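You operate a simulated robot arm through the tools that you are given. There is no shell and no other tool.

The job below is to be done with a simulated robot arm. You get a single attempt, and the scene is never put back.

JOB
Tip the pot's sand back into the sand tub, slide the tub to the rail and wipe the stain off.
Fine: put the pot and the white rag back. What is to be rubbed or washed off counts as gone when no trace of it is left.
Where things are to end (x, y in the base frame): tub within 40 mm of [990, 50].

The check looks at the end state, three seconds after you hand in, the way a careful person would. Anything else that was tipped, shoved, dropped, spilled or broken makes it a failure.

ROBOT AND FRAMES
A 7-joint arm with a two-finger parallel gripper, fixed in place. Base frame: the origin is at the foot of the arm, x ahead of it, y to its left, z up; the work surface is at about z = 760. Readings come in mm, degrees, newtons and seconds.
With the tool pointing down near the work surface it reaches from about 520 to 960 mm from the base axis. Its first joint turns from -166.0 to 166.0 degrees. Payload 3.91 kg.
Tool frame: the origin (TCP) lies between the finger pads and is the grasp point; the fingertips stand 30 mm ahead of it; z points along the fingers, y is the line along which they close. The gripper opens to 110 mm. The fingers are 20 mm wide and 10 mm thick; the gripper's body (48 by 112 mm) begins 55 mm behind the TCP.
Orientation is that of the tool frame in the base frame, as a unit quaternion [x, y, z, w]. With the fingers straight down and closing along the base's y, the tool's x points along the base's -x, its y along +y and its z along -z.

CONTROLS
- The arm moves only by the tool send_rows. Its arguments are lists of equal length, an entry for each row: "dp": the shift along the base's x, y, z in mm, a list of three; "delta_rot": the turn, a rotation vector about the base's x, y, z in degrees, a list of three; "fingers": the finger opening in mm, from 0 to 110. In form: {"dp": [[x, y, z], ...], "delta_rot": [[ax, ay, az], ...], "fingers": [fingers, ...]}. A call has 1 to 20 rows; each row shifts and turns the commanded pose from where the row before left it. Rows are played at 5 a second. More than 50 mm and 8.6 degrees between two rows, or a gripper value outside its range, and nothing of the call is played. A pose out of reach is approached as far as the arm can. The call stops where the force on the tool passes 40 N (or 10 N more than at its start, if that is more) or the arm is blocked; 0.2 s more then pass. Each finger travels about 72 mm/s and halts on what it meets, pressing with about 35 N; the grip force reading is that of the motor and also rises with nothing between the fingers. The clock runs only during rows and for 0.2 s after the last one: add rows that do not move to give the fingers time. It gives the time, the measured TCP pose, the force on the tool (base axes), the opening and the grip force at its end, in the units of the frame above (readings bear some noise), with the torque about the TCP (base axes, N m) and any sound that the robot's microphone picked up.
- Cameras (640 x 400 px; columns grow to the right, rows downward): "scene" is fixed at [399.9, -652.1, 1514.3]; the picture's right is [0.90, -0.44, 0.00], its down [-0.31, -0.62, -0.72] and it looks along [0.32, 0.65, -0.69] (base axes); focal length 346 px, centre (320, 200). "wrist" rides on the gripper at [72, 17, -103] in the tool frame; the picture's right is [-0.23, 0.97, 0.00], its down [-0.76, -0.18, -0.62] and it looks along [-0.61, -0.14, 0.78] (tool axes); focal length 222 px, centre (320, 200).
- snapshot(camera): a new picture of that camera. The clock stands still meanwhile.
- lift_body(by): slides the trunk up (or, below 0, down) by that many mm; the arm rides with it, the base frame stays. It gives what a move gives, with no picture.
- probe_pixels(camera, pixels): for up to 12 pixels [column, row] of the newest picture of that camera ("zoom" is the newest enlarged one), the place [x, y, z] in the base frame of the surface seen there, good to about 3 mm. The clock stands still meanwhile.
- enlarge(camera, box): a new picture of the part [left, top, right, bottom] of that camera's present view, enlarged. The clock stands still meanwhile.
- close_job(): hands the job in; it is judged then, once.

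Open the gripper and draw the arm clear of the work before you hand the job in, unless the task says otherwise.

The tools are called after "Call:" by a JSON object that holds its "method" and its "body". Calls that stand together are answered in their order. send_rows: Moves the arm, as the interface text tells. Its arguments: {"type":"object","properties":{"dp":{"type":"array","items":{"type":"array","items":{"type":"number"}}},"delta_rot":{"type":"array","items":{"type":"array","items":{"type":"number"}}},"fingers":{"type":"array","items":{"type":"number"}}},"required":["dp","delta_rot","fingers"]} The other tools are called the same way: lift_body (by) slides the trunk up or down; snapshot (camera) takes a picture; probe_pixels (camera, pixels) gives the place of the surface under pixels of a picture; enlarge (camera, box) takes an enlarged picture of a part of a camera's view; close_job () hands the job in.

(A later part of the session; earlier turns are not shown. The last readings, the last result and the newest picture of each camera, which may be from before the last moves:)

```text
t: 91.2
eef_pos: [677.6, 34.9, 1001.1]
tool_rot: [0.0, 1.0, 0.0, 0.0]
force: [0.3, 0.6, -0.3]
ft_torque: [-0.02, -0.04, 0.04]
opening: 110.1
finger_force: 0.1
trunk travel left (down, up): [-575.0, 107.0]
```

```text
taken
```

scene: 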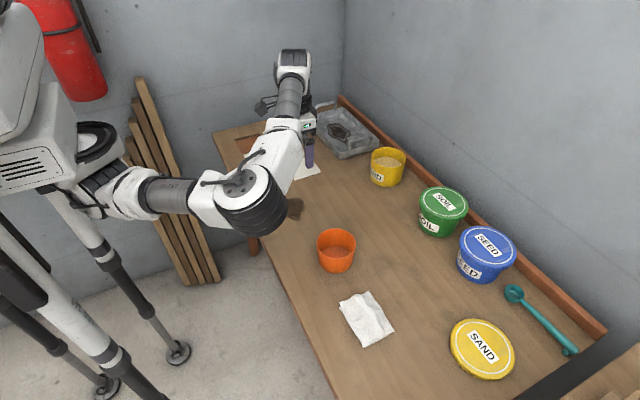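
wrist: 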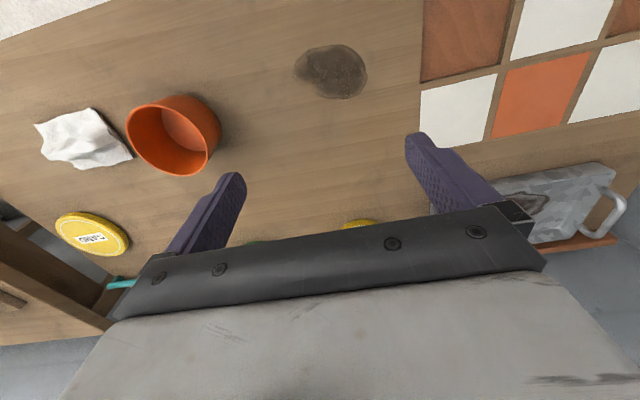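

The whole stain shows at wrist pixels (295–368, 44–100). I enlarge it and probe its outline.

Call:
{"method": "enlarge", "body": {"camera": "wrist", "box": [270, 30, 398, 110]}}

Call:
{"method": "probe_pixels", "body": {"camera": "zoom", "pixels": [[125, 155], [145, 120], [200, 90], [290, 72], [380, 75], [450, 120], [487, 200], [470, 280], [400, 325], [300, 340], [250, 290], [150, 240]]}}

Call:
{"method": "enlarge", "body": {"camera": "wrist", "box": [20, 90, 148, 190]}}

Call:
{"method": "enlarge", "body": {"camera": "scene", "box": [330, 280, 410, 350]}}

Call:
{"method": "probe_pixels", "body": {"camera": "zoom", "pixels": [[150, 128], [312, 60], [458, 293], [283, 385], [245, 90], [270, 130], [300, 170], [330, 200], [350, 240], [365, 290], [240, 200], [400, 250]]}}

```text
5.00 times, centred on (334, 70) of wrist
```

zoom: 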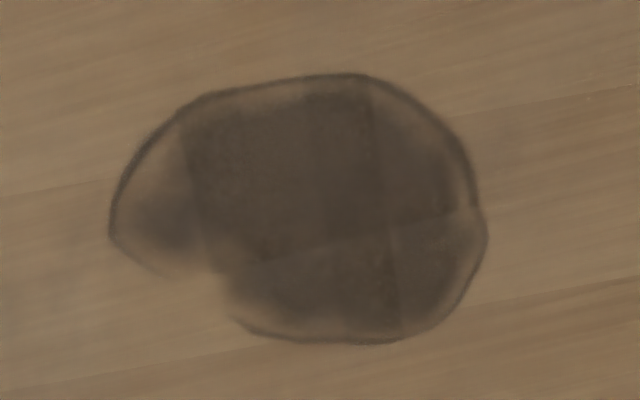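

```text
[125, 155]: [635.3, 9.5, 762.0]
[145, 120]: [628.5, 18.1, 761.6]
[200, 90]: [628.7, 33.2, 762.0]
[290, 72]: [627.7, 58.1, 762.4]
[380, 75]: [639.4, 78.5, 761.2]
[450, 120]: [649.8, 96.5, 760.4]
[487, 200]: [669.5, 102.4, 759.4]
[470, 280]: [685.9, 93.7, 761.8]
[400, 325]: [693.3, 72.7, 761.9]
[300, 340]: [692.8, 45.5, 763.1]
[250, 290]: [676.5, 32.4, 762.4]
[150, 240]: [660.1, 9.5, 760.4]
```

```text
4.00 times, centred on (84, 140) of wrist
```

zoom: 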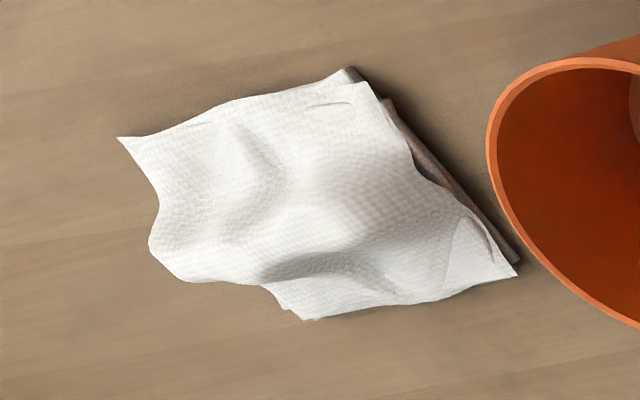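

```text
5.71 times, centred on (370, 315) of scene
```

zoom: 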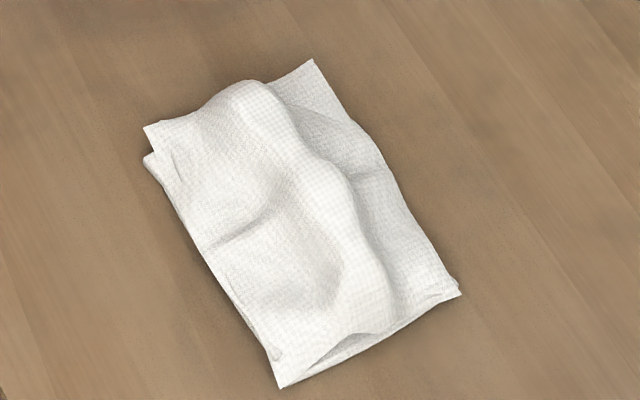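

```text
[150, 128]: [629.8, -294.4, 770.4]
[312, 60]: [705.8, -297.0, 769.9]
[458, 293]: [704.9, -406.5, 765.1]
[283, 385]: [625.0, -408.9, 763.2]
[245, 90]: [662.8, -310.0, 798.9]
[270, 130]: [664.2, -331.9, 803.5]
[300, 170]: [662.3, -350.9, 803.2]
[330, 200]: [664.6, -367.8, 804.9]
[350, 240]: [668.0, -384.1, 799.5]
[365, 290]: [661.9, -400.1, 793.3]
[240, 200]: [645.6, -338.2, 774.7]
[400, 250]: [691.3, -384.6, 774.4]
```

The stain spans x 627–694, y 9–102; the rag's ridge runs along y at x≈664 from y −310 to −400, top z≈804. I'll pinch the ridge with the fingers closing along x, so I yaw the tool by 90° on the way back to the rag.

Call:
{"method": "send_rows", "body": {"dp": [[0, -20, 0], [0, -35, 0], [0, -40, 0], [0, -40, 0], [0, -40, 0], [0, -40, 0], [0, -40, 0], [0, -40, 0], [0, -40, 0], [0, -30, 0], [-6, -20, 0], [-7, 0, 0], [0, 0, 0]], "delta_rot": [[0, 0, 7.5], [0, 0, 7.5], [0, 0, 7.5], [0, 0, 7.5], [0, 0, 7.5], [0, 0, 7.5], [0, 0, 7.5], [0, 0, 7.5], [0, 0, 7.5], [0, 0, 7.5], [0, 0, 7.5], [0, 0, 7.5], [0, 0, 0]], "fingers": [110, 110, 110, 110, 110, 110, 110, 110, 90, 80, 70, 70, 70]}}

Call:
{"method": "snapshot", "body": {"camera": "scene"}}

Call:
{"method": "snapshot", "body": {"camera": "wrist"}}

```text
t: 94.0
eef_pos: [478.2, 16.7, 1003.9]
tool_rot: [-0.652, 0.758, -0.005, 0.001]
force: [-0.1, 0.0, -0.4]
ft_torque: [-0.02, 0.02, 0.02]
opening: 70.1
finger_force: 0.0
out of reach, approached as far as the arm can: row 5, 6, 7, 8, 9, 10, 11, 12
trunk travel left (down, up): [-575.0, 107.0]
```

```text
taken
```

scene: 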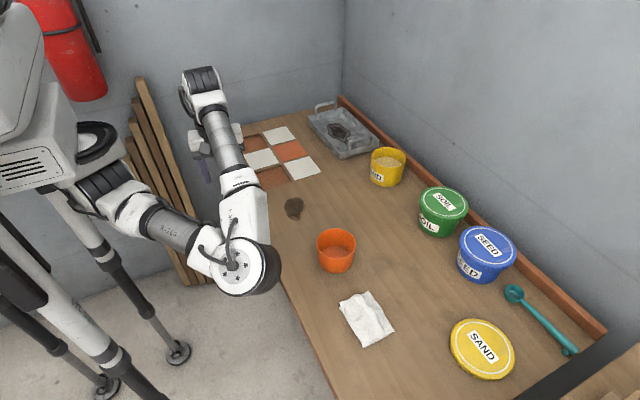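

```text
taken
```

wrist: 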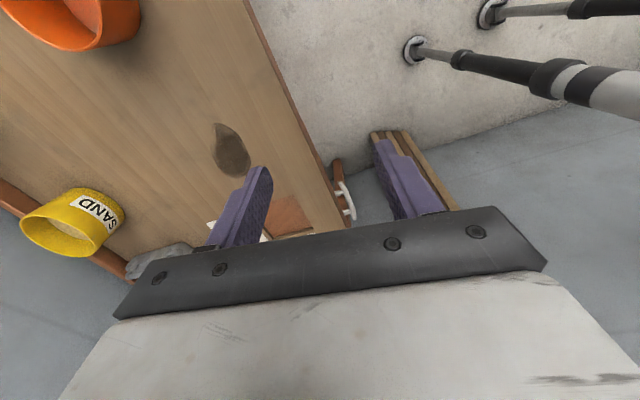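

Yaw in the + direction runs into a joint limit (arm drifted to x=478, nothing touched). I unwind it while moving back out over the table, then will yaw the other way.

Call:
{"method": "send_rows", "body": {"dp": [[10, 0, 0], [20, 0, 0], [20, 0, 0], [25, 0, 0], [25, 0, 0], [25, 0, 0], [25, 0, 0], [25, 0, 0], [20, 0, 0], [10, 0, 0], [0, 0, 0]], "delta_rot": [[0, 0, -8.14], [0, 0, -8.14], [0, 0, -8.14], [0, 0, -8.14], [0, 0, -8.14], [0, 0, -8.14], [0, 0, -8.14], [0, 0, -8.14], [0, 0, -8.14], [0, 0, -8.14], [0, 0, 0]], "fingers": [70, 70, 70, 70, 70, 70, 70, 70, 70, 70, 70]}}

Call:
{"method": "snapshot", "body": {"camera": "scene"}}

```text
t: 96.5
eef_pos: [683.7, 17.7, 1002.9]
tool_rot: [0.001, 1.0, -0.004, -0.003]
force: [0.6, 0.0, 0.3]
ft_torque: [-0.02, -0.01, 0.02]
opening: 70.1
finger_force: 0.1
trunk travel left (down, up): [-575.0, 107.0]
```

```text
taken
```

scene: 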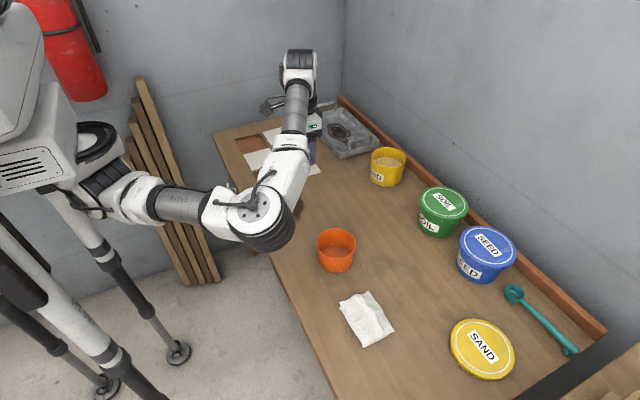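

Back to the straight orientation at (684, 18). Now I yaw −90° in place.

Call:
{"method": "send_rows", "body": {"dp": [[0, 0, 0], [0, 0, 0], [0, 0, 0], [0, 0, 0], [0, 0, 0], [0, 0, 0], [0, 0, 0], [0, 0, 0], [0, 0, 0], [0, 0, 0], [0, 0, 0], [0, 0, 0], [0, 0, 0]], "delta_rot": [[0, 0, -7.5], [0, 0, -7.5], [0, 0, -7.5], [0, 0, -7.5], [0, 0, -7.5], [0, 0, -7.5], [0, 0, -7.5], [0, 0, -7.5], [0, 0, -7.5], [0, 0, -7.5], [0, 0, -7.5], [0, 0, -7.5], [0, 0, 0]], "fingers": [70, 70, 70, 70, 70, 70, 70, 70, 70, 70, 70, 70, 70]}}

Call:
{"method": "snapshot", "body": {"camera": "scene"}}

Call:
{"method": "snapshot", "body": {"camera": "wrist"}}

```text
t: 99.2
eef_pos: [682.9, 17.2, 1002.2]
tool_rot: [0.708, 0.706, -0.001, -0.005]
force: [0.1, -1.2, -0.8]
ft_torque: [0.0, -0.01, 0.02]
opening: 70.2
finger_force: 0.1
trunk travel left (down, up): [-575.0, 107.0]
```

```text
taken
```

scene: 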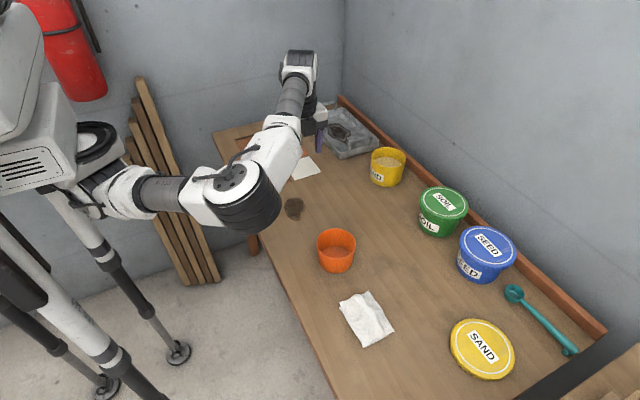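

```text
taken
```

wrist: 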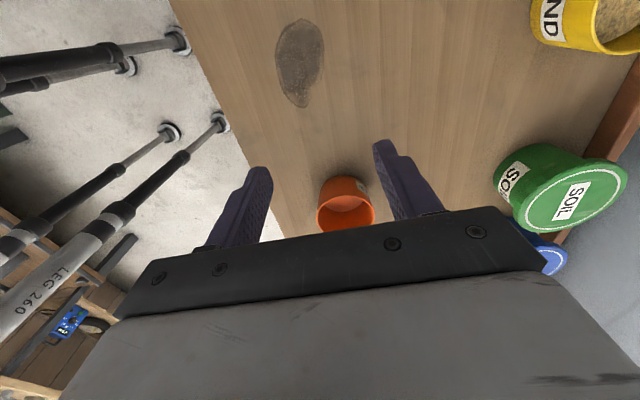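

Yaw −90° works. I now move over to the rag's ridge at (664, −352), staying high.

Call:
{"method": "send_rows", "body": {"dp": [[-3, -30, 0], [-4, -40, 0], [-4, -40, 0], [-4, -40, 0], [-4, -40, 0], [0, -40, 0], [0, -40, 0], [0, -40, 0], [0, -35, 0], [0, -24, 0], [0, 0, 0]], "delta_rot": [[0, 0, 0], [0, 0, 0], [0, 0, 0], [0, 0, 0], [0, 0, 0], [0, 0, 0], [0, 0, 0], [0, 0, 0], [0, 0, 0], [0, 0, 0], [0, 0, 0]], "fingers": [70, 70, 70, 70, 70, 70, 70, 70, 70, 70, 70]}}

Call:
{"method": "snapshot", "body": {"camera": "scene"}}

Call:
{"method": "snapshot", "body": {"camera": "wrist"}}

```text
t: 101.7
eef_pos: [663.0, -351.5, 1004.5]
tool_rot: [0.707, 0.707, 0.0, -0.005]
force: [1.0, 0.2, 1.1]
ft_torque: [-0.01, -0.01, -0.03]
opening: 69.9
finger_force: 0.0
trunk travel left (down, up): [-575.0, 107.0]
```

```text
taken
```

scene: 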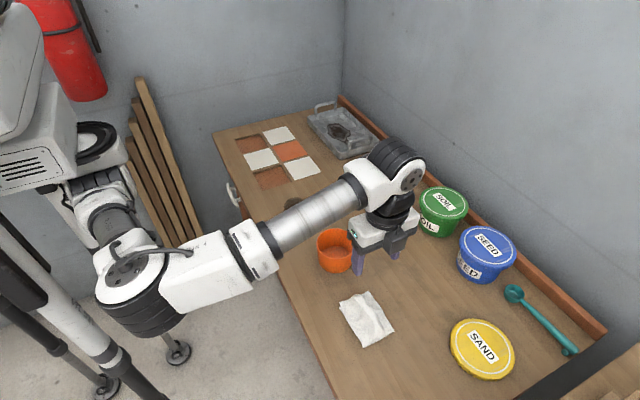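

```text
taken
```

wrist: 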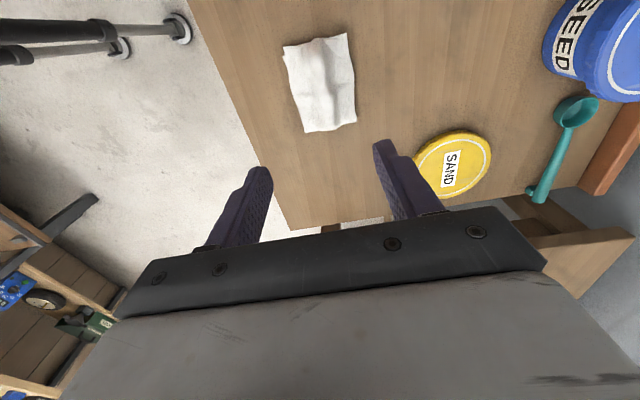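

The tool is above the ridge with fingers closing along x. I descend to z≈846 (tips ≈12 mm above the ridge) and look.

Call:
{"method": "send_rows", "body": {"dp": [[0.5, 0, -35], [0.5, 0, -40], [0, 0, -40], [0, 0, -30], [0, 0, -13], [0, 0, 0]], "delta_rot": [[0, 0, 0], [0, 0, 0], [0, 0, 0], [0, 0, 0], [0, 0, 0], [0, 0, 0]], "fingers": [70, 70, 70, 70, 70, 70]}}

Call:
{"method": "enlarge", "body": {"camera": "scene", "box": [310, 230, 438, 350]}}

Call:
{"method": "snapshot", "body": {"camera": "wrist"}}

```text
t: 103.0
eef_pos: [666.0, -352.1, 845.8]
tool_rot: [0.707, 0.707, -0.001, -0.005]
force: [-0.8, 0.1, -0.4]
ft_torque: [-0.04, 0.0, 0.0]
opening: 69.9
finger_force: 0.1
trunk travel left (down, up): [-575.0, 107.0]
```

```text
3.33 times, centred on (374, 290) of scene
```

zoom: 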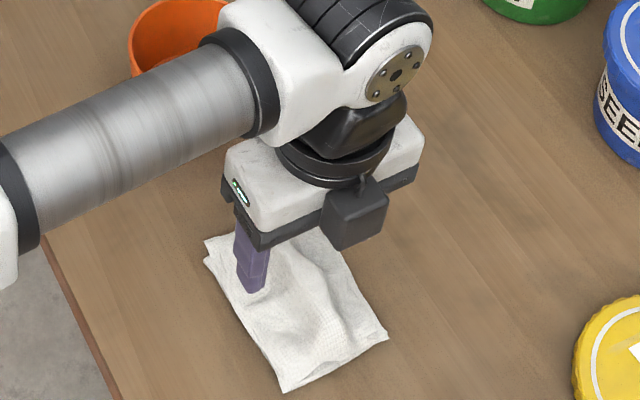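

```text
taken
```

wrist: 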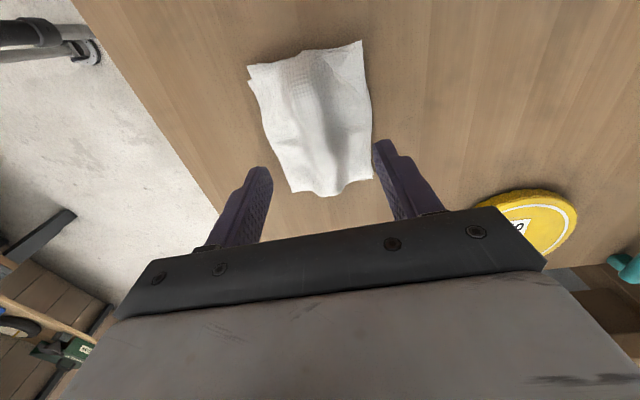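

The ridge is centred between the fingers. I lower 33 mm so the tips reach z≈783 on both sides of the ridge.

Call:
{"method": "send_rows", "body": {"dp": [[-1, 0, -10], [0, 0, -10], [0, 0, -8], [0, 0, -5], [0, 0, 0]], "delta_rot": [[0, 0, 0], [0, 0, 0], [0, 0, 0], [0, 0, 0], [0, 0, 0]], "fingers": [70, 70, 70, 70, 70]}}

Call:
{"method": "enlarge", "body": {"camera": "scene", "box": [310, 250, 438, 350]}}

Call:
{"method": "snapshot", "body": {"camera": "wrist"}}

```text
t: 104.2
eef_pos: [664.8, -351.7, 813.4]
tool_rot: [0.707, 0.707, -0.001, -0.004]
force: [-0.2, -0.1, -0.2]
ft_torque: [0.06, 0.02, 0.01]
opening: 70.0
finger_force: 0.1
trunk travel left (down, up): [-575.0, 107.0]
```

```text
4.00 times, centred on (374, 300) of scene
```

zoom: 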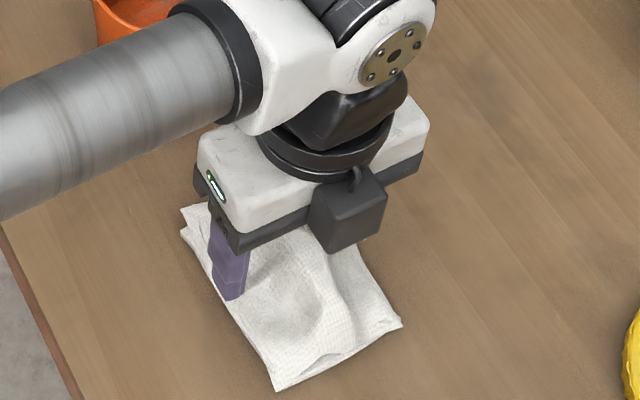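

```text
taken
```

wrist: 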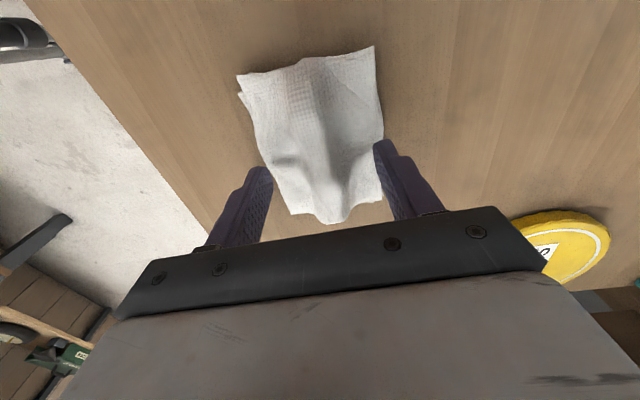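

No contact yet, the ridge sits between the pads. I lower 3 mm more and close on the ridge.

Call:
{"method": "send_rows", "body": {"dp": [[0, 0, -3], [0, 0, 0], [0, 0, 0], [0, 0, 0], [0, 0, 0], [0, 0, 0], [0, 0, 0], [0, 0, 0]], "delta_rot": [[0, 0, 0], [0, 0, 0], [0, 0, 0], [0, 0, 0], [0, 0, 0], [0, 0, 0], [0, 0, 0], [0, 0, 0]], "fingers": [70, 60, 50, 40, 30, 20, 10, 5]}}

Call:
{"method": "enlarge", "body": {"camera": "scene", "box": [310, 250, 438, 350]}}

Call:
{"method": "snapshot", "body": {"camera": "wrist"}}

```text
t: 106.0
eef_pos: [664.1, -350.4, 810.1]
tool_rot: [0.707, 0.708, 0.0, -0.004]
force: [1.4, -1.0, 1.9]
ft_torque: [0.03, -0.15, -0.06]
opening: 21.1
finger_force: 34.9
trunk travel left (down, up): [-575.0, 107.0]
```

```text
4.00 times, centred on (374, 300) of scene
```

zoom: 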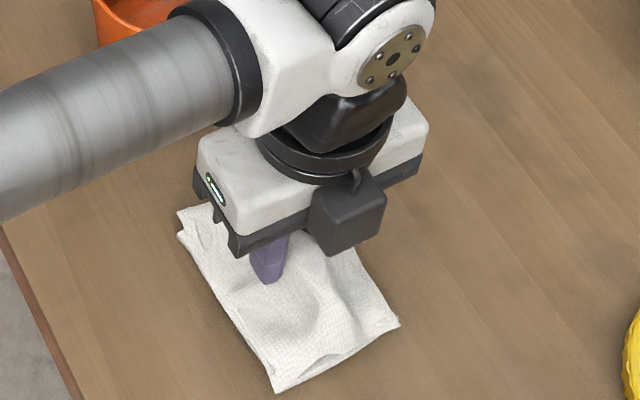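

```text
taken
```

wrist: 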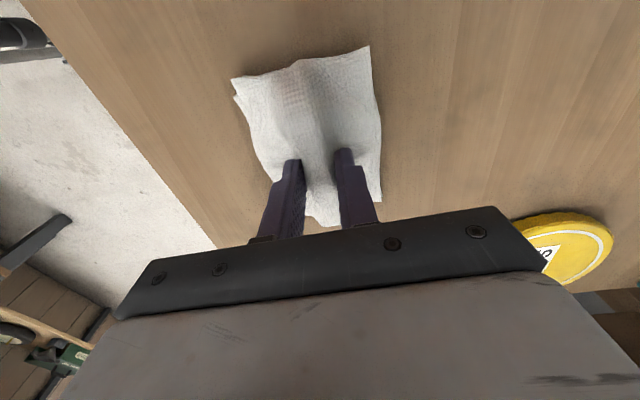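

The ridge is gripped (opening 21.1, 35 N). I lift 60 mm and see how the rag hangs.

Call:
{"method": "send_rows", "body": {"dp": [[0, 0, 5], [0, 0, 10], [0, 0, 15], [0, 0, 15], [0, 0, 15], [0, 0, 0]], "delta_rot": [[0, 0, 0], [0, 0, 0], [0, 0, 0], [0, 0, 0], [0, 0, 0], [0, 0, 0]], "fingers": [5, 5, 5, 5, 5, 5]}}

Call:
{"method": "enlarge", "body": {"camera": "scene", "box": [310, 220, 438, 340]}}

Call:
{"method": "snapshot", "body": {"camera": "wrist"}}

```text
t: 107.5
eef_pos: [665.2, -351.6, 870.1]
tool_rot: [0.707, 0.707, -0.001, -0.005]
force: [0.1, -0.8, -1.0]
ft_torque: [0.0, -0.04, -0.01]
opening: 20.8
finger_force: 34.5
trunk travel left (down, up): [-575.0, 107.0]
```

```text
3.33 times, centred on (374, 280) of scene
```

zoom: 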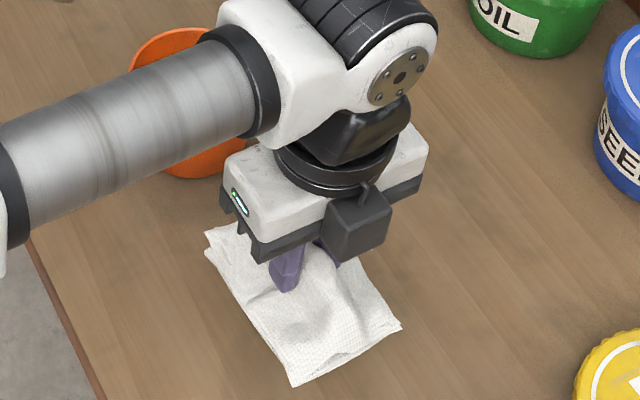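

```text
taken
```

wrist: 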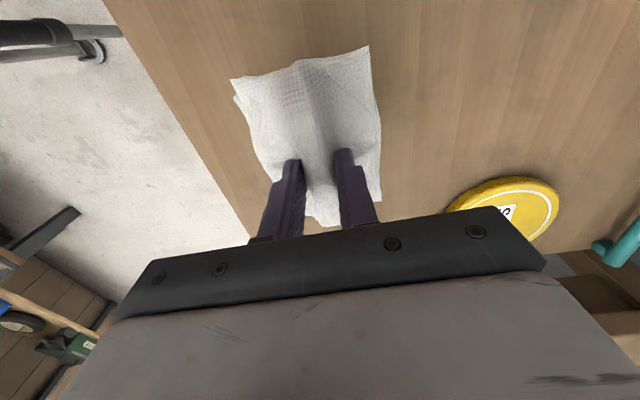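

The rag is held firmly and flat, its underside about 48 mm below the TCP. I raise it and carry it over to above the stain at (659, 56).

Call:
{"method": "send_rows", "body": {"dp": [[0, 0, 30], [0, 0, 30], [0, 10, 15], [0, 30, 0], [0, 35, 0], [0, 35, 0], [0, 35, 0], [0, 35, 0], [0, 35, 0], [0, 35, 0], [0, 35, 0], [0, 35, 0], [-3, 35, 0], [-3, 30, 0], [0, 22, 0], [0, 0, 0]], "delta_rot": [[0, 0, 0], [0, 0, 0], [0, 0, 0], [0, 0, 0], [0, 0, 0], [0, 0, 0], [0, 0, 0], [0, 0, 0], [0, 0, 0], [0, 0, 0], [0, 0, 0], [0, 0, 0], [0, 0, 0], [0, 0, 0], [0, 0, 0], [0, 0, 0]], "fingers": [5, 5, 5, 5, 5, 5, 5, 5, 5, 5, 5, 5, 5, 5, 5, 5]}}

Call:
{"method": "snapshot", "body": {"camera": "scene"}}

Call:
{"method": "snapshot", "body": {"camera": "wrist"}}

```text
t: 110.8
eef_pos: [656.8, 56.9, 943.9]
tool_rot: [0.707, 0.707, -0.001, -0.005]
force: [0.0, -0.7, -0.6]
ft_torque: [0.01, -0.01, -0.02]
opening: 20.9
finger_force: 35.1
trunk travel left (down, up): [-575.0, 107.0]
```

```text
taken
```

scene: 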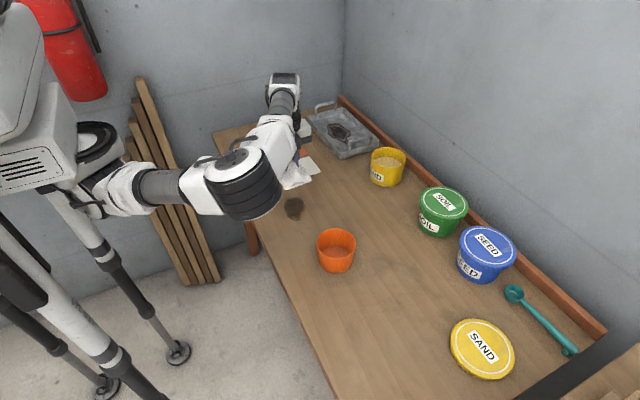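

```text
taken
```

wrist: 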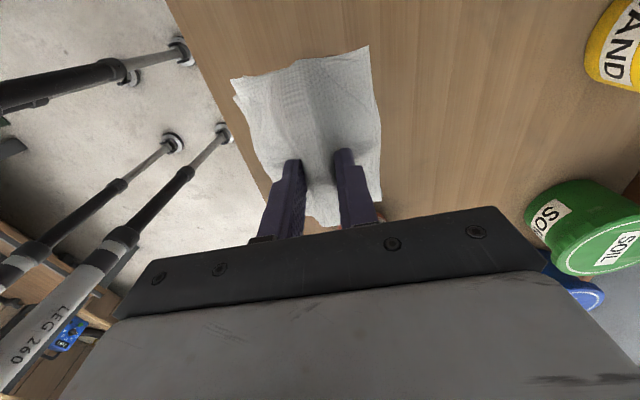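

The rag is above the stain at (657, 57). I lower it to just above the table.

Call:
{"method": "send_rows", "body": {"dp": [[0.5, 0, -25], [0.5, 0, -30], [0.5, 0, -30], [0, 0, -25], [0, 0, -12], [0, 0, -6], [0, 0, 0]], "delta_rot": [[0, 0, 0], [0, 0, 0], [0, 0, 0], [0, 0, 0], [0, 0, 0], [0, 0, 0], [0, 0, 0]], "fingers": [5, 5, 5, 5, 5, 5, 5]}}

Call:
{"method": "snapshot", "body": {"camera": "scene"}}

Call:
{"method": "enlarge", "body": {"camera": "scene", "box": [220, 130, 348, 230]}}

```text
t: 112.5
eef_pos: [659.4, 56.3, 815.9]
tool_rot: [0.708, 0.706, -0.001, -0.004]
force: [-0.2, -0.7, -0.3]
ft_torque: [-0.02, 0.0, 0.02]
opening: 21.1
finger_force: 34.9
trunk travel left (down, up): [-575.0, 107.0]
```

```text
taken
```

scene: 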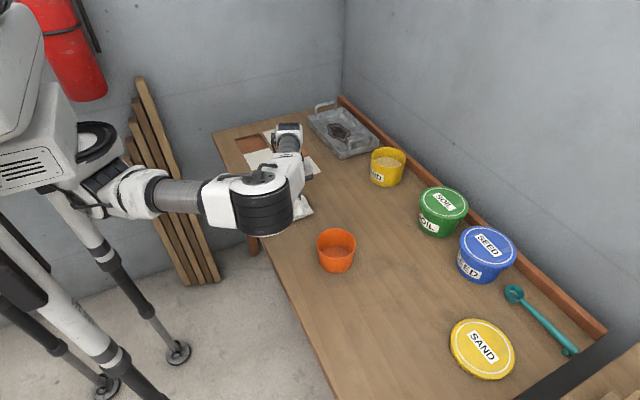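

```text
4.00 times, centred on (284, 180) of scene
```

zoom: 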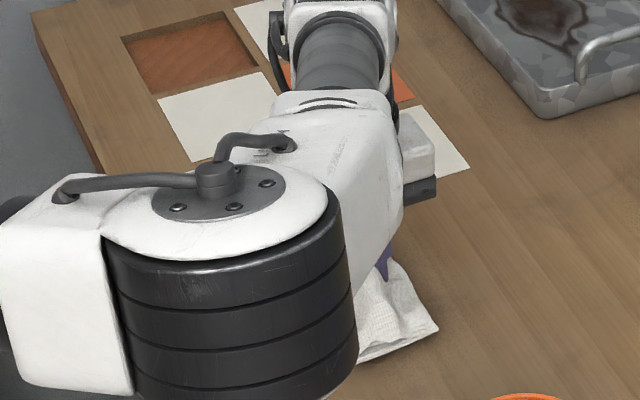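

The rag is just above the table. I probe the elbow's clearance before pressing down.

Call:
{"method": "probe_pixels", "body": {"camera": "zoom", "pixels": [[230, 370], [320, 380], [230, 200], [340, 300], [60, 370], [400, 320], [430, 330]]}}

Call:
{"method": "send_rows", "body": {"dp": [[0, 0, -2], [0, 0, -2], [0, 0, -1], [0, 0, 0]], "delta_rot": [[0, 0, 0], [0, 0, 0], [0, 0, 0], [0, 0, 0]], "fingers": [5, 5, 5, 5]}}

```text
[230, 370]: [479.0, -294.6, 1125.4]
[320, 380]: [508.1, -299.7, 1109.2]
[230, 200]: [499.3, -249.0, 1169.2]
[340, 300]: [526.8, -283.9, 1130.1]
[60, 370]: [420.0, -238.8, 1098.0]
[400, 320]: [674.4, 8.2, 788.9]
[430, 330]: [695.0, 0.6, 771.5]
```

```text
t: 113.5
eef_pos: [658.9, 55.8, 812.7]
tool_rot: [0.707, 0.707, -0.001, -0.005]
force: [-0.5, -1.2, -0.1]
ft_torque: [0.01, -0.01, -0.04]
opening: 20.9
finger_force: 35.1
trunk travel left (down, up): [-575.0, 107.0]
```

The elbow is high and clear. No contact yet, so I keep lowering in 1 mm steps.

Call:
{"method": "send_rows", "body": {"dp": [[0, 0, -1], [0, 0, -1], [0, 0, 0]], "delta_rot": [[0, 0, 0], [0, 0, 0], [0, 0, 0]], "fingers": [5, 5, 5]}}

Call:
{"method": "send_rows", "body": {"dp": [[0, 0, -1], [0, 0, -1], [0, 0, 0]], "delta_rot": [[0, 0, 0], [0, 0, 0], [0, 0, 0]], "fingers": [5, 5, 5]}}

```text
t: 114.2
eef_pos: [658.7, 56.7, 810.9]
tool_rot: [0.707, 0.707, -0.001, -0.004]
force: [-1.8, -0.3, 8.0]
ft_torque: [-0.11, -0.27, -0.04]
opening: 21.0
finger_force: 34.8
trunk travel left (down, up): [-575.0, 107.0]
```

```text
t: 115.0
eef_pos: [659.0, 56.2, 810.4]
tool_rot: [0.707, 0.707, -0.001, -0.004]
force: [-1.7, -2.8, 26.2]
ft_torque: [-0.15, -0.1, -0.02]
opening: 20.8
finger_force: 34.5
trunk travel left (down, up): [-575.0, 107.0]
```

Pressing gives 26 N, more than needed. I ease up slightly to ≈12 N and start rubbing back and forth along x and y over the stain.

Call:
{"method": "send_rows", "body": {"dp": [[0, 0, 0], [0, 0, 1.2], [8, 0, 0], [8, 0, 0], [8, 0, 0], [-8, 0, 0], [-8, 0, 0], [-8, 0, 0], [-8, 0, 0], [-8, 0, 0], [-8, 0, 0], [8, 0, 0], [8, 0, 0], [8, 0, 0], [0, 0, 0]], "delta_rot": [[0, 0, 0], [0, 0, 0], [0, 0, 0], [0, 0, 0], [0, 0, 0], [0, 0, 0], [0, 0, 0], [0, 0, 0], [0, 0, 0], [0, 0, 0], [0, 0, 0], [0, 0, 0], [0, 0, 0], [0, 0, 0], [0, 0, 0]], "fingers": [5, 5, 5, 5, 5, 5, 5, 5, 5, 5, 5, 5, 5, 5, 5]}}

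Call:
{"method": "snapshot", "body": {"camera": "wrist"}}

```text
t: 116.0
eef_pos: [663.1, 56.2, 811.0]
tool_rot: [0.706, 0.708, -0.005, -0.009]
force: [-13.3, -3.0, 18.9]
ft_torque: [-0.12, -0.11, -0.12]
opening: 21.1
finger_force: 35.1
trunk travel left (down, up): [-575.0, 107.0]
stopped in row 4: the force on the tool passed its limit at 44 N (the readings are from after the stop); the commanded pose is now the measured one
```

```text
taken
```

wrist: 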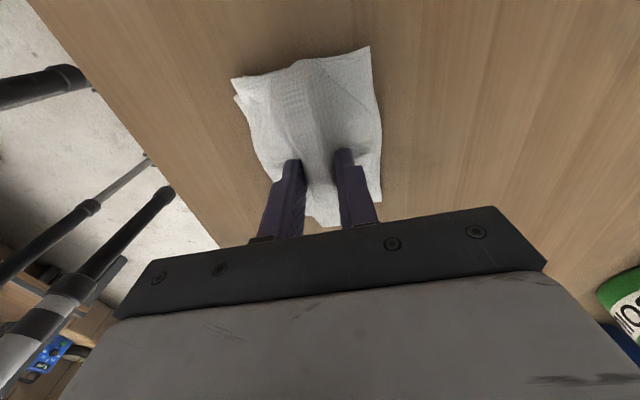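

Friction at that pressure was too strong (44 N stop). I lighten the press and read the force.

Call:
{"method": "send_rows", "body": {"dp": [[0, 0, 0.8], [0, 0, 0.4], [0, 0, 0]], "delta_rot": [[0, 0, 0], [0, 0, 0], [0, 0, 0]], "fingers": [5, 5, 5]}}

```text
t: 116.8
eef_pos: [663.4, 56.1, 810.4]
tool_rot: [0.706, 0.709, -0.005, -0.009]
force: [-16.6, -2.1, 13.7]
ft_torque: [-0.03, 0.26, -0.09]
opening: 21.0
finger_force: 35.0
trunk travel left (down, up): [-575.0, 107.0]
```

There is leftover sideways stress (−16.6 N in x). I lift a few mm to relax it and check the pose.

Call:
{"method": "send_rows", "body": {"dp": [[0, 0, 2], [0, 0, 2], [0, 0, 0]], "delta_rot": [[0, 0, 0], [0, 0, 0], [0, 0, 0]], "fingers": [5, 5, 5]}}

Call:
{"method": "enlarge", "body": {"camera": "wrist", "box": [200, 20, 420, 240]}}

```text
t: 117.5
eef_pos: [665.1, 56.4, 811.8]
tool_rot: [0.706, 0.708, -0.005, -0.008]
force: [0.8, 0.6, -1.1]
ft_torque: [-0.02, 0.0, -0.01]
opening: 20.8
finger_force: 35.5
trunk travel left (down, up): [-575.0, 107.0]
```

```text
1.82 times, centred on (310, 130) of wrist
```

zoom: 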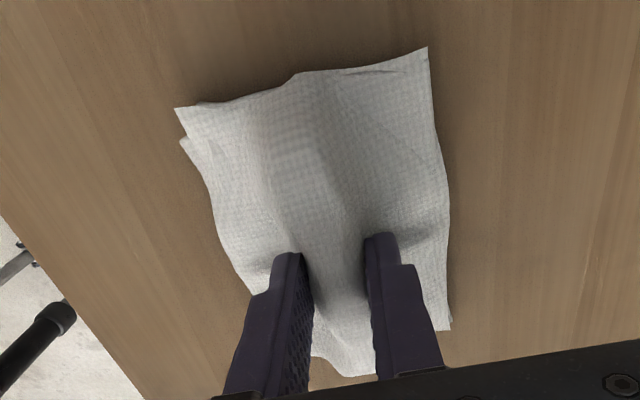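

The pose is free of stress; I correct the ≈0.6° tilt picked up and approach again in half-millimetre steps for a light press of a few newtons.

Call:
{"method": "send_rows", "body": {"dp": [[0, 0, 0], [-2, 0, 0], [-2, 0, 0], [0, 0, -0.5], [0, 0, 0]], "delta_rot": [[0.05, -0.57, -0.15], [0, 0, 0], [0, 0, 0], [0, 0, 0], [0, 0, 0]], "fingers": [5, 5, 5, 5, 5]}}

Call:
{"method": "send_rows", "body": {"dp": [[0, 0, -0.5], [0, 0, 0], [0, 0, 0]], "delta_rot": [[0, 0, 0], [0, 0, 0], [0, 0, 0]], "fingers": [5, 5, 5]}}

```text
t: 118.8
eef_pos: [661.3, 56.6, 812.0]
tool_rot: [0.707, 0.708, -0.002, -0.005]
force: [0.6, 0.7, -0.6]
ft_torque: [0.0, 0.0, -0.03]
opening: 21.2
finger_force: 34.9
trunk travel left (down, up): [-575.0, 107.0]
```

```text
t: 119.5
eef_pos: [659.5, 57.1, 811.6]
tool_rot: [0.708, 0.707, -0.002, -0.005]
force: [0.7, 0.2, -0.7]
ft_torque: [-0.03, -0.01, 0.02]
opening: 20.8
finger_force: 35.2
trunk travel left (down, up): [-575.0, 107.0]
```

Still no contact; two more half-millimetre steps.

Call:
{"method": "send_rows", "body": {"dp": [[0, 0, -0.5], [0, 0, 0]], "delta_rot": [[0, 0, 0], [0, 0, 0]], "fingers": [5, 5]}}

Call:
{"method": "send_rows", "body": {"dp": [[0, 0, -0.5], [0, 0, 0]], "delta_rot": [[0, 0, 0], [0, 0, 0]], "fingers": [5, 5]}}

```text
t: 120.2
eef_pos: [661.8, 57.2, 811.7]
tool_rot: [0.707, 0.707, -0.002, -0.005]
force: [0.2, -0.3, -0.5]
ft_torque: [-0.01, 0.01, 0.02]
opening: 20.9
finger_force: 35.3
trunk travel left (down, up): [-575.0, 107.0]
```

```text
t: 120.8
eef_pos: [660.2, 56.9, 810.3]
tool_rot: [0.707, 0.707, -0.002, -0.005]
force: [0.0, 0.7, -0.1]
ft_torque: [-0.01, 0.0, 0.03]
opening: 20.7
finger_force: 34.9
trunk travel left (down, up): [-575.0, 107.0]
```

Call:
{"method": "send_rows", "body": {"dp": [[0, 0, -0.5], [0, 0, 0]], "delta_rot": [[0, 0, 0], [0, 0, 0]], "fingers": [5, 5]}}

```text
t: 121.3
eef_pos: [660.8, 56.3, 809.9]
tool_rot: [0.708, 0.707, -0.002, -0.005]
force: [0.7, -0.8, -1.0]
ft_torque: [0.0, -0.04, 0.0]
opening: 20.8
finger_force: 35.0
trunk travel left (down, up): [-575.0, 107.0]
```

Still no contact at 809.9, so the rag probably slid up a little in the grip. I go on in half-millimetre steps.

Call:
{"method": "send_rows", "body": {"dp": [[0, 0, -0.5], [0, 0, -0.5], [0, 0, 0]], "delta_rot": [[0, 0, 0], [0, 0, 0], [0, 0, 0]], "fingers": [5, 5, 5]}}

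```text
t: 122.2
eef_pos: [659.8, 56.4, 810.5]
tool_rot: [0.708, 0.706, -0.002, -0.006]
force: [-2.2, -1.0, 3.4]
ft_torque: [-0.07, -0.06, -0.03]
opening: 21.0
finger_force: 35.2
trunk travel left (down, up): [-575.0, 107.0]
```

Light contact now (3.4 N). I rub along x, 5 mm per row.

Call:
{"method": "send_rows", "body": {"dp": [[5, 0, 0], [5, 0, 0], [5, 0, 0], [5, 0, 0], [-5, 0, 0], [-5, 0, 0], [-5, 0, 0], [-5, 0, 0], [-5, 0, 0], [-5, 0, 0], [-5, 0, 0], [-5, 0, 0], [5, 0, 0], [5, 0, 0], [5, 0, 0], [5, 0, 0], [0, 0, 0]], "delta_rot": [[0, 0, 0], [0, 0, 0], [0, 0, 0], [0, 0, 0], [0, 0, 0], [0, 0, 0], [0, 0, 0], [0, 0, 0], [0, 0, 0], [0, 0, 0], [0, 0, 0], [0, 0, 0], [0, 0, 0], [0, 0, 0], [0, 0, 0], [0, 0, 0], [0, 0, 0]], "fingers": [5, 5, 5, 5, 5, 5, 5, 5, 5, 5, 5, 5, 5, 5, 5, 5, 5]}}

Call:
{"method": "enlarge", "body": {"camera": "wrist", "box": [180, 0, 420, 240]}}

Call:
{"method": "enlarge", "body": {"camera": "scene", "box": [240, 160, 340, 240]}}

```text
t: 125.8
eef_pos: [661.3, 56.6, 810.2]
tool_rot: [0.707, 0.707, -0.003, -0.006]
force: [-1.7, 0.0, 4.4]
ft_torque: [0.02, -0.07, 0.01]
opening: 21.0
finger_force: 34.9
trunk travel left (down, up): [-575.0, 107.0]
```

```text
1.67 times, centred on (300, 120) of wrist
```

zoom: 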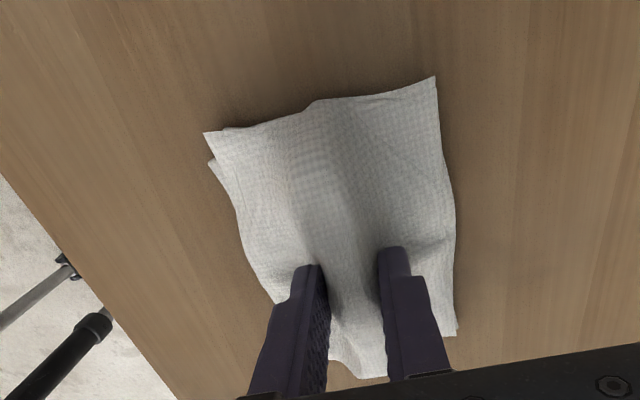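

```text
5.00 times, centred on (290, 200) of scene
```

zoom: 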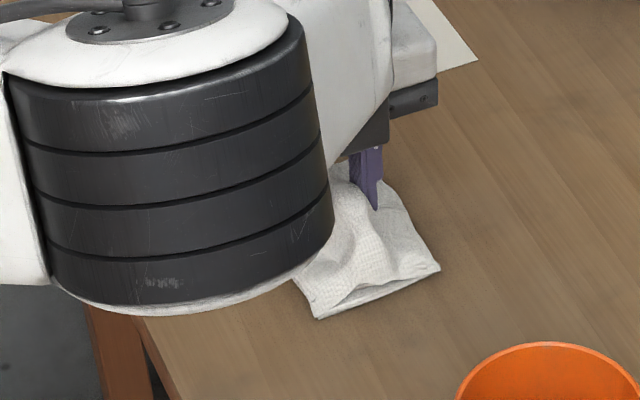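

Rubbing runs smoothly at ≈4 N. I now rub along y in the same way.

Call:
{"method": "send_rows", "body": {"dp": [[0, 6, 0], [0, 6, 0], [0, 6, 0], [0, 6, 0], [0, -6, 0], [0, -6, 0], [0, -6, 0], [0, -6, 0], [0, -6, 0], [0, -6, 0], [0, -6, 0], [0, -6, 0], [0, 6, 0], [0, 6, 0], [0, 6, 0], [0, 6, 0], [0, 0, 0]], "delta_rot": [[0, 0, 0], [0, 0, 0], [0, 0, 0], [0, 0, 0], [0, 0, 0], [0, 0, 0], [0, 0, 0], [0, 0, 0], [0, 0, 0], [0, 0, 0], [0, 0, 0], [0, 0, 0], [0, 0, 0], [0, 0, 0], [0, 0, 0], [0, 0, 0], [0, 0, 0]], "fingers": [5, 5, 5, 5, 5, 5, 5, 5, 5, 5, 5, 5, 5, 5, 5, 5, 5]}}

```text
t: 129.3
eef_pos: [658.5, 55.2, 810.0]
tool_rot: [0.707, 0.708, -0.001, -0.006]
force: [1.1, -4.1, 7.5]
ft_torque: [-0.27, -0.31, -0.16]
opening: 20.8
finger_force: 34.6
trunk travel left (down, up): [-575.0, 107.0]
```

Both directions are rubbed once. I lift the rag and shift it aside in +x to look at the stain's place.

Call:
{"method": "send_rows", "body": {"dp": [[0, 0, 5], [0, 0, 20], [0, 0, 30], [0, 0, 30], [20, 0, 30], [35, 0, 10], [35, 0, 0], [35, 0, 0], [0, 0, 0]], "delta_rot": [[0, 0, 0], [0, 0, 0], [0, 0, 0], [0, 0, 0], [0, 0, 0], [0, 0, 0], [0, 0, 0], [0, 0, 0], [0, 0, 0]], "fingers": [5, 5, 5, 5, 5, 5, 5, 5, 5]}}

Call:
{"method": "snapshot", "body": {"camera": "wrist"}}

Call:
{"method": "snapshot", "body": {"camera": "scene"}}

```text
t: 131.3
eef_pos: [788.8, 57.2, 933.6]
tool_rot: [0.707, 0.708, -0.002, -0.005]
force: [0.1, -0.3, -1.2]
ft_torque: [0.0, 0.02, -0.02]
opening: 20.8
finger_force: 35.0
trunk travel left (down, up): [-575.0, 107.0]
```

```text
taken
```

wrist: 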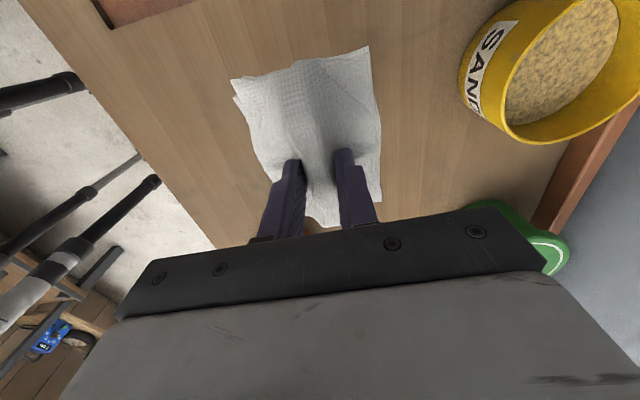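

```text
taken
```

scene: 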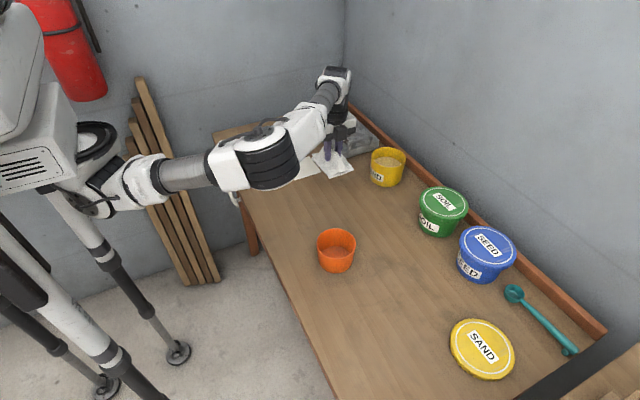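

The stain no longer shows at scene (294,208). I enlarge both views to check for faint traces.

Call:
{"method": "enlarge", "body": {"camera": "scene", "box": [246, 180, 342, 240]}}

Call:
{"method": "enlarge", "body": {"camera": "wrist", "box": [60, 0, 260, 125]}}

Call:
{"method": "enlarge", "body": {"camera": "scene", "box": [300, 80, 428, 180]}}

```text
6.67 times, centred on (294, 210) of scene
```

zoom: 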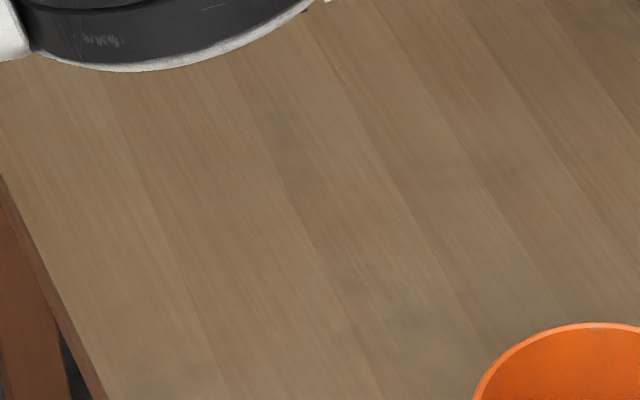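

```text
3.20 times, centred on (160, 62) of wrist
```

zoom: 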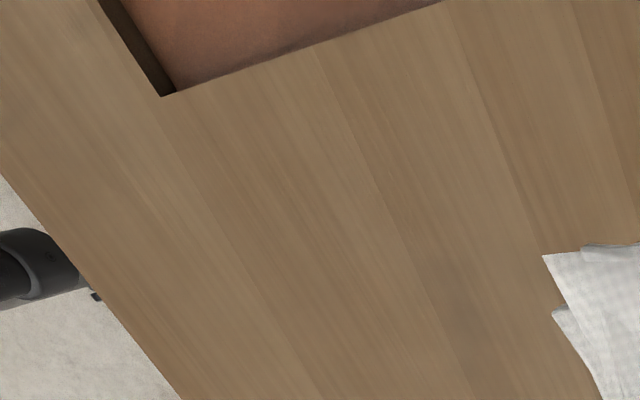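

```text
4.00 times, centred on (364, 130) of scene
```

zoom: 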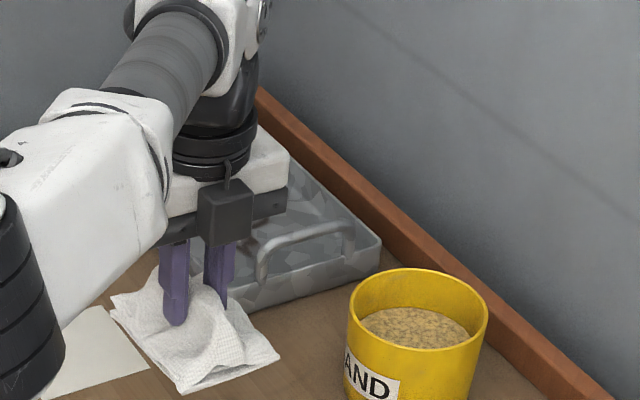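

It looks clean, but there are faint darker patches at scene-zoom (290,140) and wrist-zoom (440,330). I check where these lie relative to the former stain.

Call:
{"method": "enlarge", "body": {"camera": "wrist", "box": [100, 0, 260, 100]}}

Call:
{"method": "probe_pixels", "body": {"camera": "zoom", "pixels": [[400, 300], [480, 380], [420, 250], [300, 250], [200, 200], [350, 350], [520, 300]]}}

Call:
{"method": "enlarge", "body": {"camera": "scene", "box": [262, 185, 326, 225]}}

Call:
{"method": "probe_pixels", "body": {"camera": "zoom", "pixels": [[275, 140], [280, 180], [320, 200], [400, 350], [200, 200], [320, 100], [380, 260], [250, 300]]}}

```text
4.00 times, centred on (180, 50) of wrist
```

zoom: 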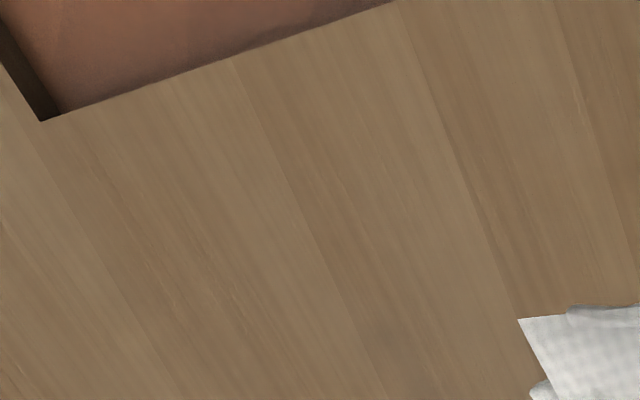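

```text
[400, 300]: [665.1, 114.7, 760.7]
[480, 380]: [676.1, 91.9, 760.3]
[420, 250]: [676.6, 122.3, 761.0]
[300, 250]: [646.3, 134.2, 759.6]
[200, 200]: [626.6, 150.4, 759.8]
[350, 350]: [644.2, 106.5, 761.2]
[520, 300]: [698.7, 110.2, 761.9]
```

```text
10.00 times, centred on (294, 205) of scene
```

zoom: 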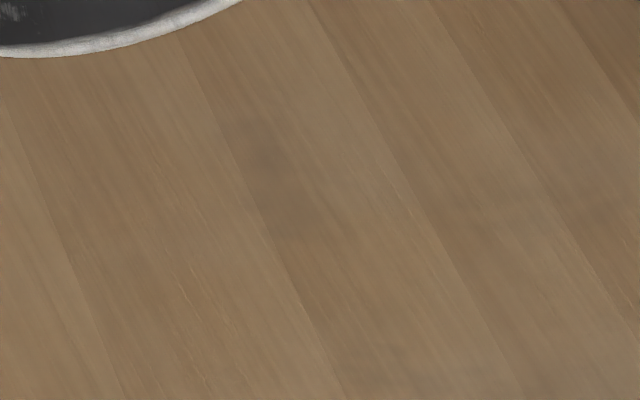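

```text
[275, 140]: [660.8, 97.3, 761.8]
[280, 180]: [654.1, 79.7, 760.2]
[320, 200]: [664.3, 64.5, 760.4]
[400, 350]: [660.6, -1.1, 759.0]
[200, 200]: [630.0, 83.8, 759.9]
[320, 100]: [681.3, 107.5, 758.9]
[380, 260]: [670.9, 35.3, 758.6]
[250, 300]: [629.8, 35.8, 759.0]
```

A very faint darker patch remains near (657, 96); it may be wood grain, but I rub that area once more to be certain and compare.

Call:
{"method": "send_rows", "body": {"dp": [[-35, 5, 0], [-35, 5, 0], [-35, 5, 0], [-24, 5, -10], [0, 3, -30], [0, 0, -30], [0, 0, -25], [0, 0, -15], [0, 0, -8], [0, 0, -3], [0, 0, 0]], "delta_rot": [[0, 0, 0], [0, 0, 0], [0, 0, 0], [0, 0, 0], [0, 0, 0], [0, 0, 0], [0, 0, 0], [0, 0, 0], [0, 0, 0], [0, 0, 0], [0, 0, 0]], "fingers": [5, 5, 5, 5, 5, 5, 5, 5, 5, 5, 5]}}

Call:
{"method": "send_rows", "body": {"dp": [[0, 0, -0.7], [0, 0, 0]], "delta_rot": [[0, 0, 0], [0, 0, 0]], "fingers": [5, 5]}}

```text
t: 133.8
eef_pos: [657.1, 79.8, 815.0]
tool_rot: [0.707, 0.707, -0.002, -0.005]
force: [0.3, -0.9, -1.4]
ft_torque: [-0.02, 0.02, -0.01]
opening: 21.0
finger_force: 34.4
trunk travel left (down, up): [-575.0, 107.0]
```

```text
t: 134.3
eef_pos: [655.8, 79.5, 812.3]
tool_rot: [0.706, 0.708, -0.001, -0.006]
force: [-0.1, 0.2, -1.4]
ft_torque: [0.02, 0.03, -0.01]
opening: 20.8
finger_force: 34.8
trunk travel left (down, up): [-575.0, 107.0]
```

No contact yet at z≈812; I step down further to touch.

Call:
{"method": "send_rows", "body": {"dp": [[0, 0, -0.6], [0, 0, -0.6], [0, 0, 0]], "delta_rot": [[0, 0, 0], [0, 0, 0], [0, 0, 0]], "fingers": [5, 5, 5]}}

Call:
{"method": "send_rows", "body": {"dp": [[0, 0, -0.5], [0, 0, 0]], "delta_rot": [[0, 0, 0], [0, 0, 0]], "fingers": [5, 5]}}

Call:
{"method": "send_rows", "body": {"dp": [[0, 0, -0.5], [0, 0, 0]], "delta_rot": [[0, 0, 0], [0, 0, 0]], "fingers": [5, 5]}}

```text
t: 135.2
eef_pos: [657.0, 78.7, 811.2]
tool_rot: [0.707, 0.707, -0.002, -0.006]
force: [0.9, 0.2, -1.3]
ft_torque: [-0.04, -0.04, 0.0]
opening: 20.8
finger_force: 35.1
trunk travel left (down, up): [-575.0, 107.0]
```

```text
t: 135.8
eef_pos: [656.2, 79.8, 810.7]
tool_rot: [0.708, 0.707, -0.002, -0.005]
force: [0.4, -0.7, 0.0]
ft_torque: [0.01, -0.01, 0.0]
opening: 20.7
finger_force: 35.0
trunk travel left (down, up): [-575.0, 107.0]
```

```text
t: 136.3
eef_pos: [655.8, 81.2, 810.2]
tool_rot: [0.707, 0.708, -0.002, -0.005]
force: [-0.1, 0.2, -0.1]
ft_torque: [-0.01, 0.01, -0.01]
opening: 20.8
finger_force: 35.5
trunk travel left (down, up): [-575.0, 107.0]
```

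Force is at the edge of contact. Two more half-millimetre steps for a light press.

Call:
{"method": "send_rows", "body": {"dp": [[0, 0, -0.5], [0, 0, 0]], "delta_rot": [[0, 0, 0], [0, 0, 0]], "fingers": [5, 5]}}

Call:
{"method": "send_rows", "body": {"dp": [[0, 0, -0.4], [0, 0, 0]], "delta_rot": [[0, 0, 0], [0, 0, 0]], "fingers": [5, 5]}}

```text
t: 136.9
eef_pos: [655.5, 80.4, 810.9]
tool_rot: [0.707, 0.708, -0.001, -0.006]
force: [-0.4, 0.6, 1.6]
ft_torque: [0.01, -0.08, 0.03]
opening: 20.9
finger_force: 35.1
trunk travel left (down, up): [-575.0, 107.0]
```

```text
t: 137.6
eef_pos: [656.9, 79.7, 809.8]
tool_rot: [0.706, 0.708, -0.002, -0.006]
force: [-1.4, 0.6, 2.1]
ft_torque: [0.06, -0.03, 0.0]
opening: 21.0
finger_force: 34.7
trunk travel left (down, up): [-575.0, 107.0]
```

Light contact at ≈2–3 N. I press slightly more and rub in a zigzag from y≈85 down to y≈35 and back.

Call:
{"method": "send_rows", "body": {"dp": [[0, 0, -0.3], [6, 0, 0], [6, 0, 0], [6, 0, 0], [-6, 1, 0], [-6, 1, 0], [-6, 1, 0], [-6, 1, 0], [-6, 1, 0], [-6, 0, 0], [6, -2, 0], [6, -2, 0], [6, -2, 0], [6, -2, 0], [6, -2, 0], [6, -2, 0], [-6, -3, 0], [-6, -3, 0], [-6, -3, 0], [0, 0, 0]], "delta_rot": [[0, 0, 0], [0, 0, 0], [0, 0, 0], [0, 0, 0], [0, 0, 0], [0, 0, 0], [0, 0, 0], [0, 0, 0], [0, 0, 0], [0, 0, 0], [0, 0, 0], [0, 0, 0], [0, 0, 0], [0, 0, 0], [0, 0, 0], [0, 0, 0], [0, 0, 0], [0, 0, 0], [0, 0, 0], [0, 0, 0]], "fingers": [5, 5, 5, 5, 5, 5, 5, 5, 5, 5, 5, 5, 5, 5, 5, 5, 5, 5, 5, 5]}}

Call:
{"method": "send_rows", "body": {"dp": [[-6, -3, 0], [-6, -3, 0], [-6, -3, 0], [6, -2, 0], [6, -2, 0], [6, -2, 0], [6, -2, 0], [6, -2, 0], [6, -2, 0], [-6, 2, 0], [-6, 2, 0], [-6, 2, 0], [0, 5, 0], [0, 5, 0], [0, 5, 0], [0, 0, 0]], "delta_rot": [[0, 0, 0], [0, 0, 0], [0, 0, 0], [0, 0, 0], [0, 0, 0], [0, 0, 0], [0, 0, 0], [0, 0, 0], [0, 0, 0], [0, 0, 0], [0, 0, 0], [0, 0, 0], [0, 0, 0], [0, 0, 0], [0, 0, 0], [0, 0, 0]], "fingers": [5, 5, 5, 5, 5, 5, 5, 5, 5, 5, 5, 5, 5, 5, 5, 5]}}

```text
t: 141.8
eef_pos: [657.8, 62.8, 810.5]
tool_rot: [0.707, 0.707, -0.001, -0.005]
force: [4.5, 1.3, 7.1]
ft_torque: [0.03, -0.45, 0.04]
opening: 20.7
finger_force: 35.3
trunk travel left (down, up): [-575.0, 107.0]
```

```text
t: 145.2
eef_pos: [655.4, 62.1, 811.0]
tool_rot: [0.707, 0.707, -0.002, -0.006]
force: [-1.3, -4.8, 9.2]
ft_torque: [-0.18, -0.39, -0.09]
opening: 20.9
finger_force: 35.1
trunk travel left (down, up): [-575.0, 107.0]
```

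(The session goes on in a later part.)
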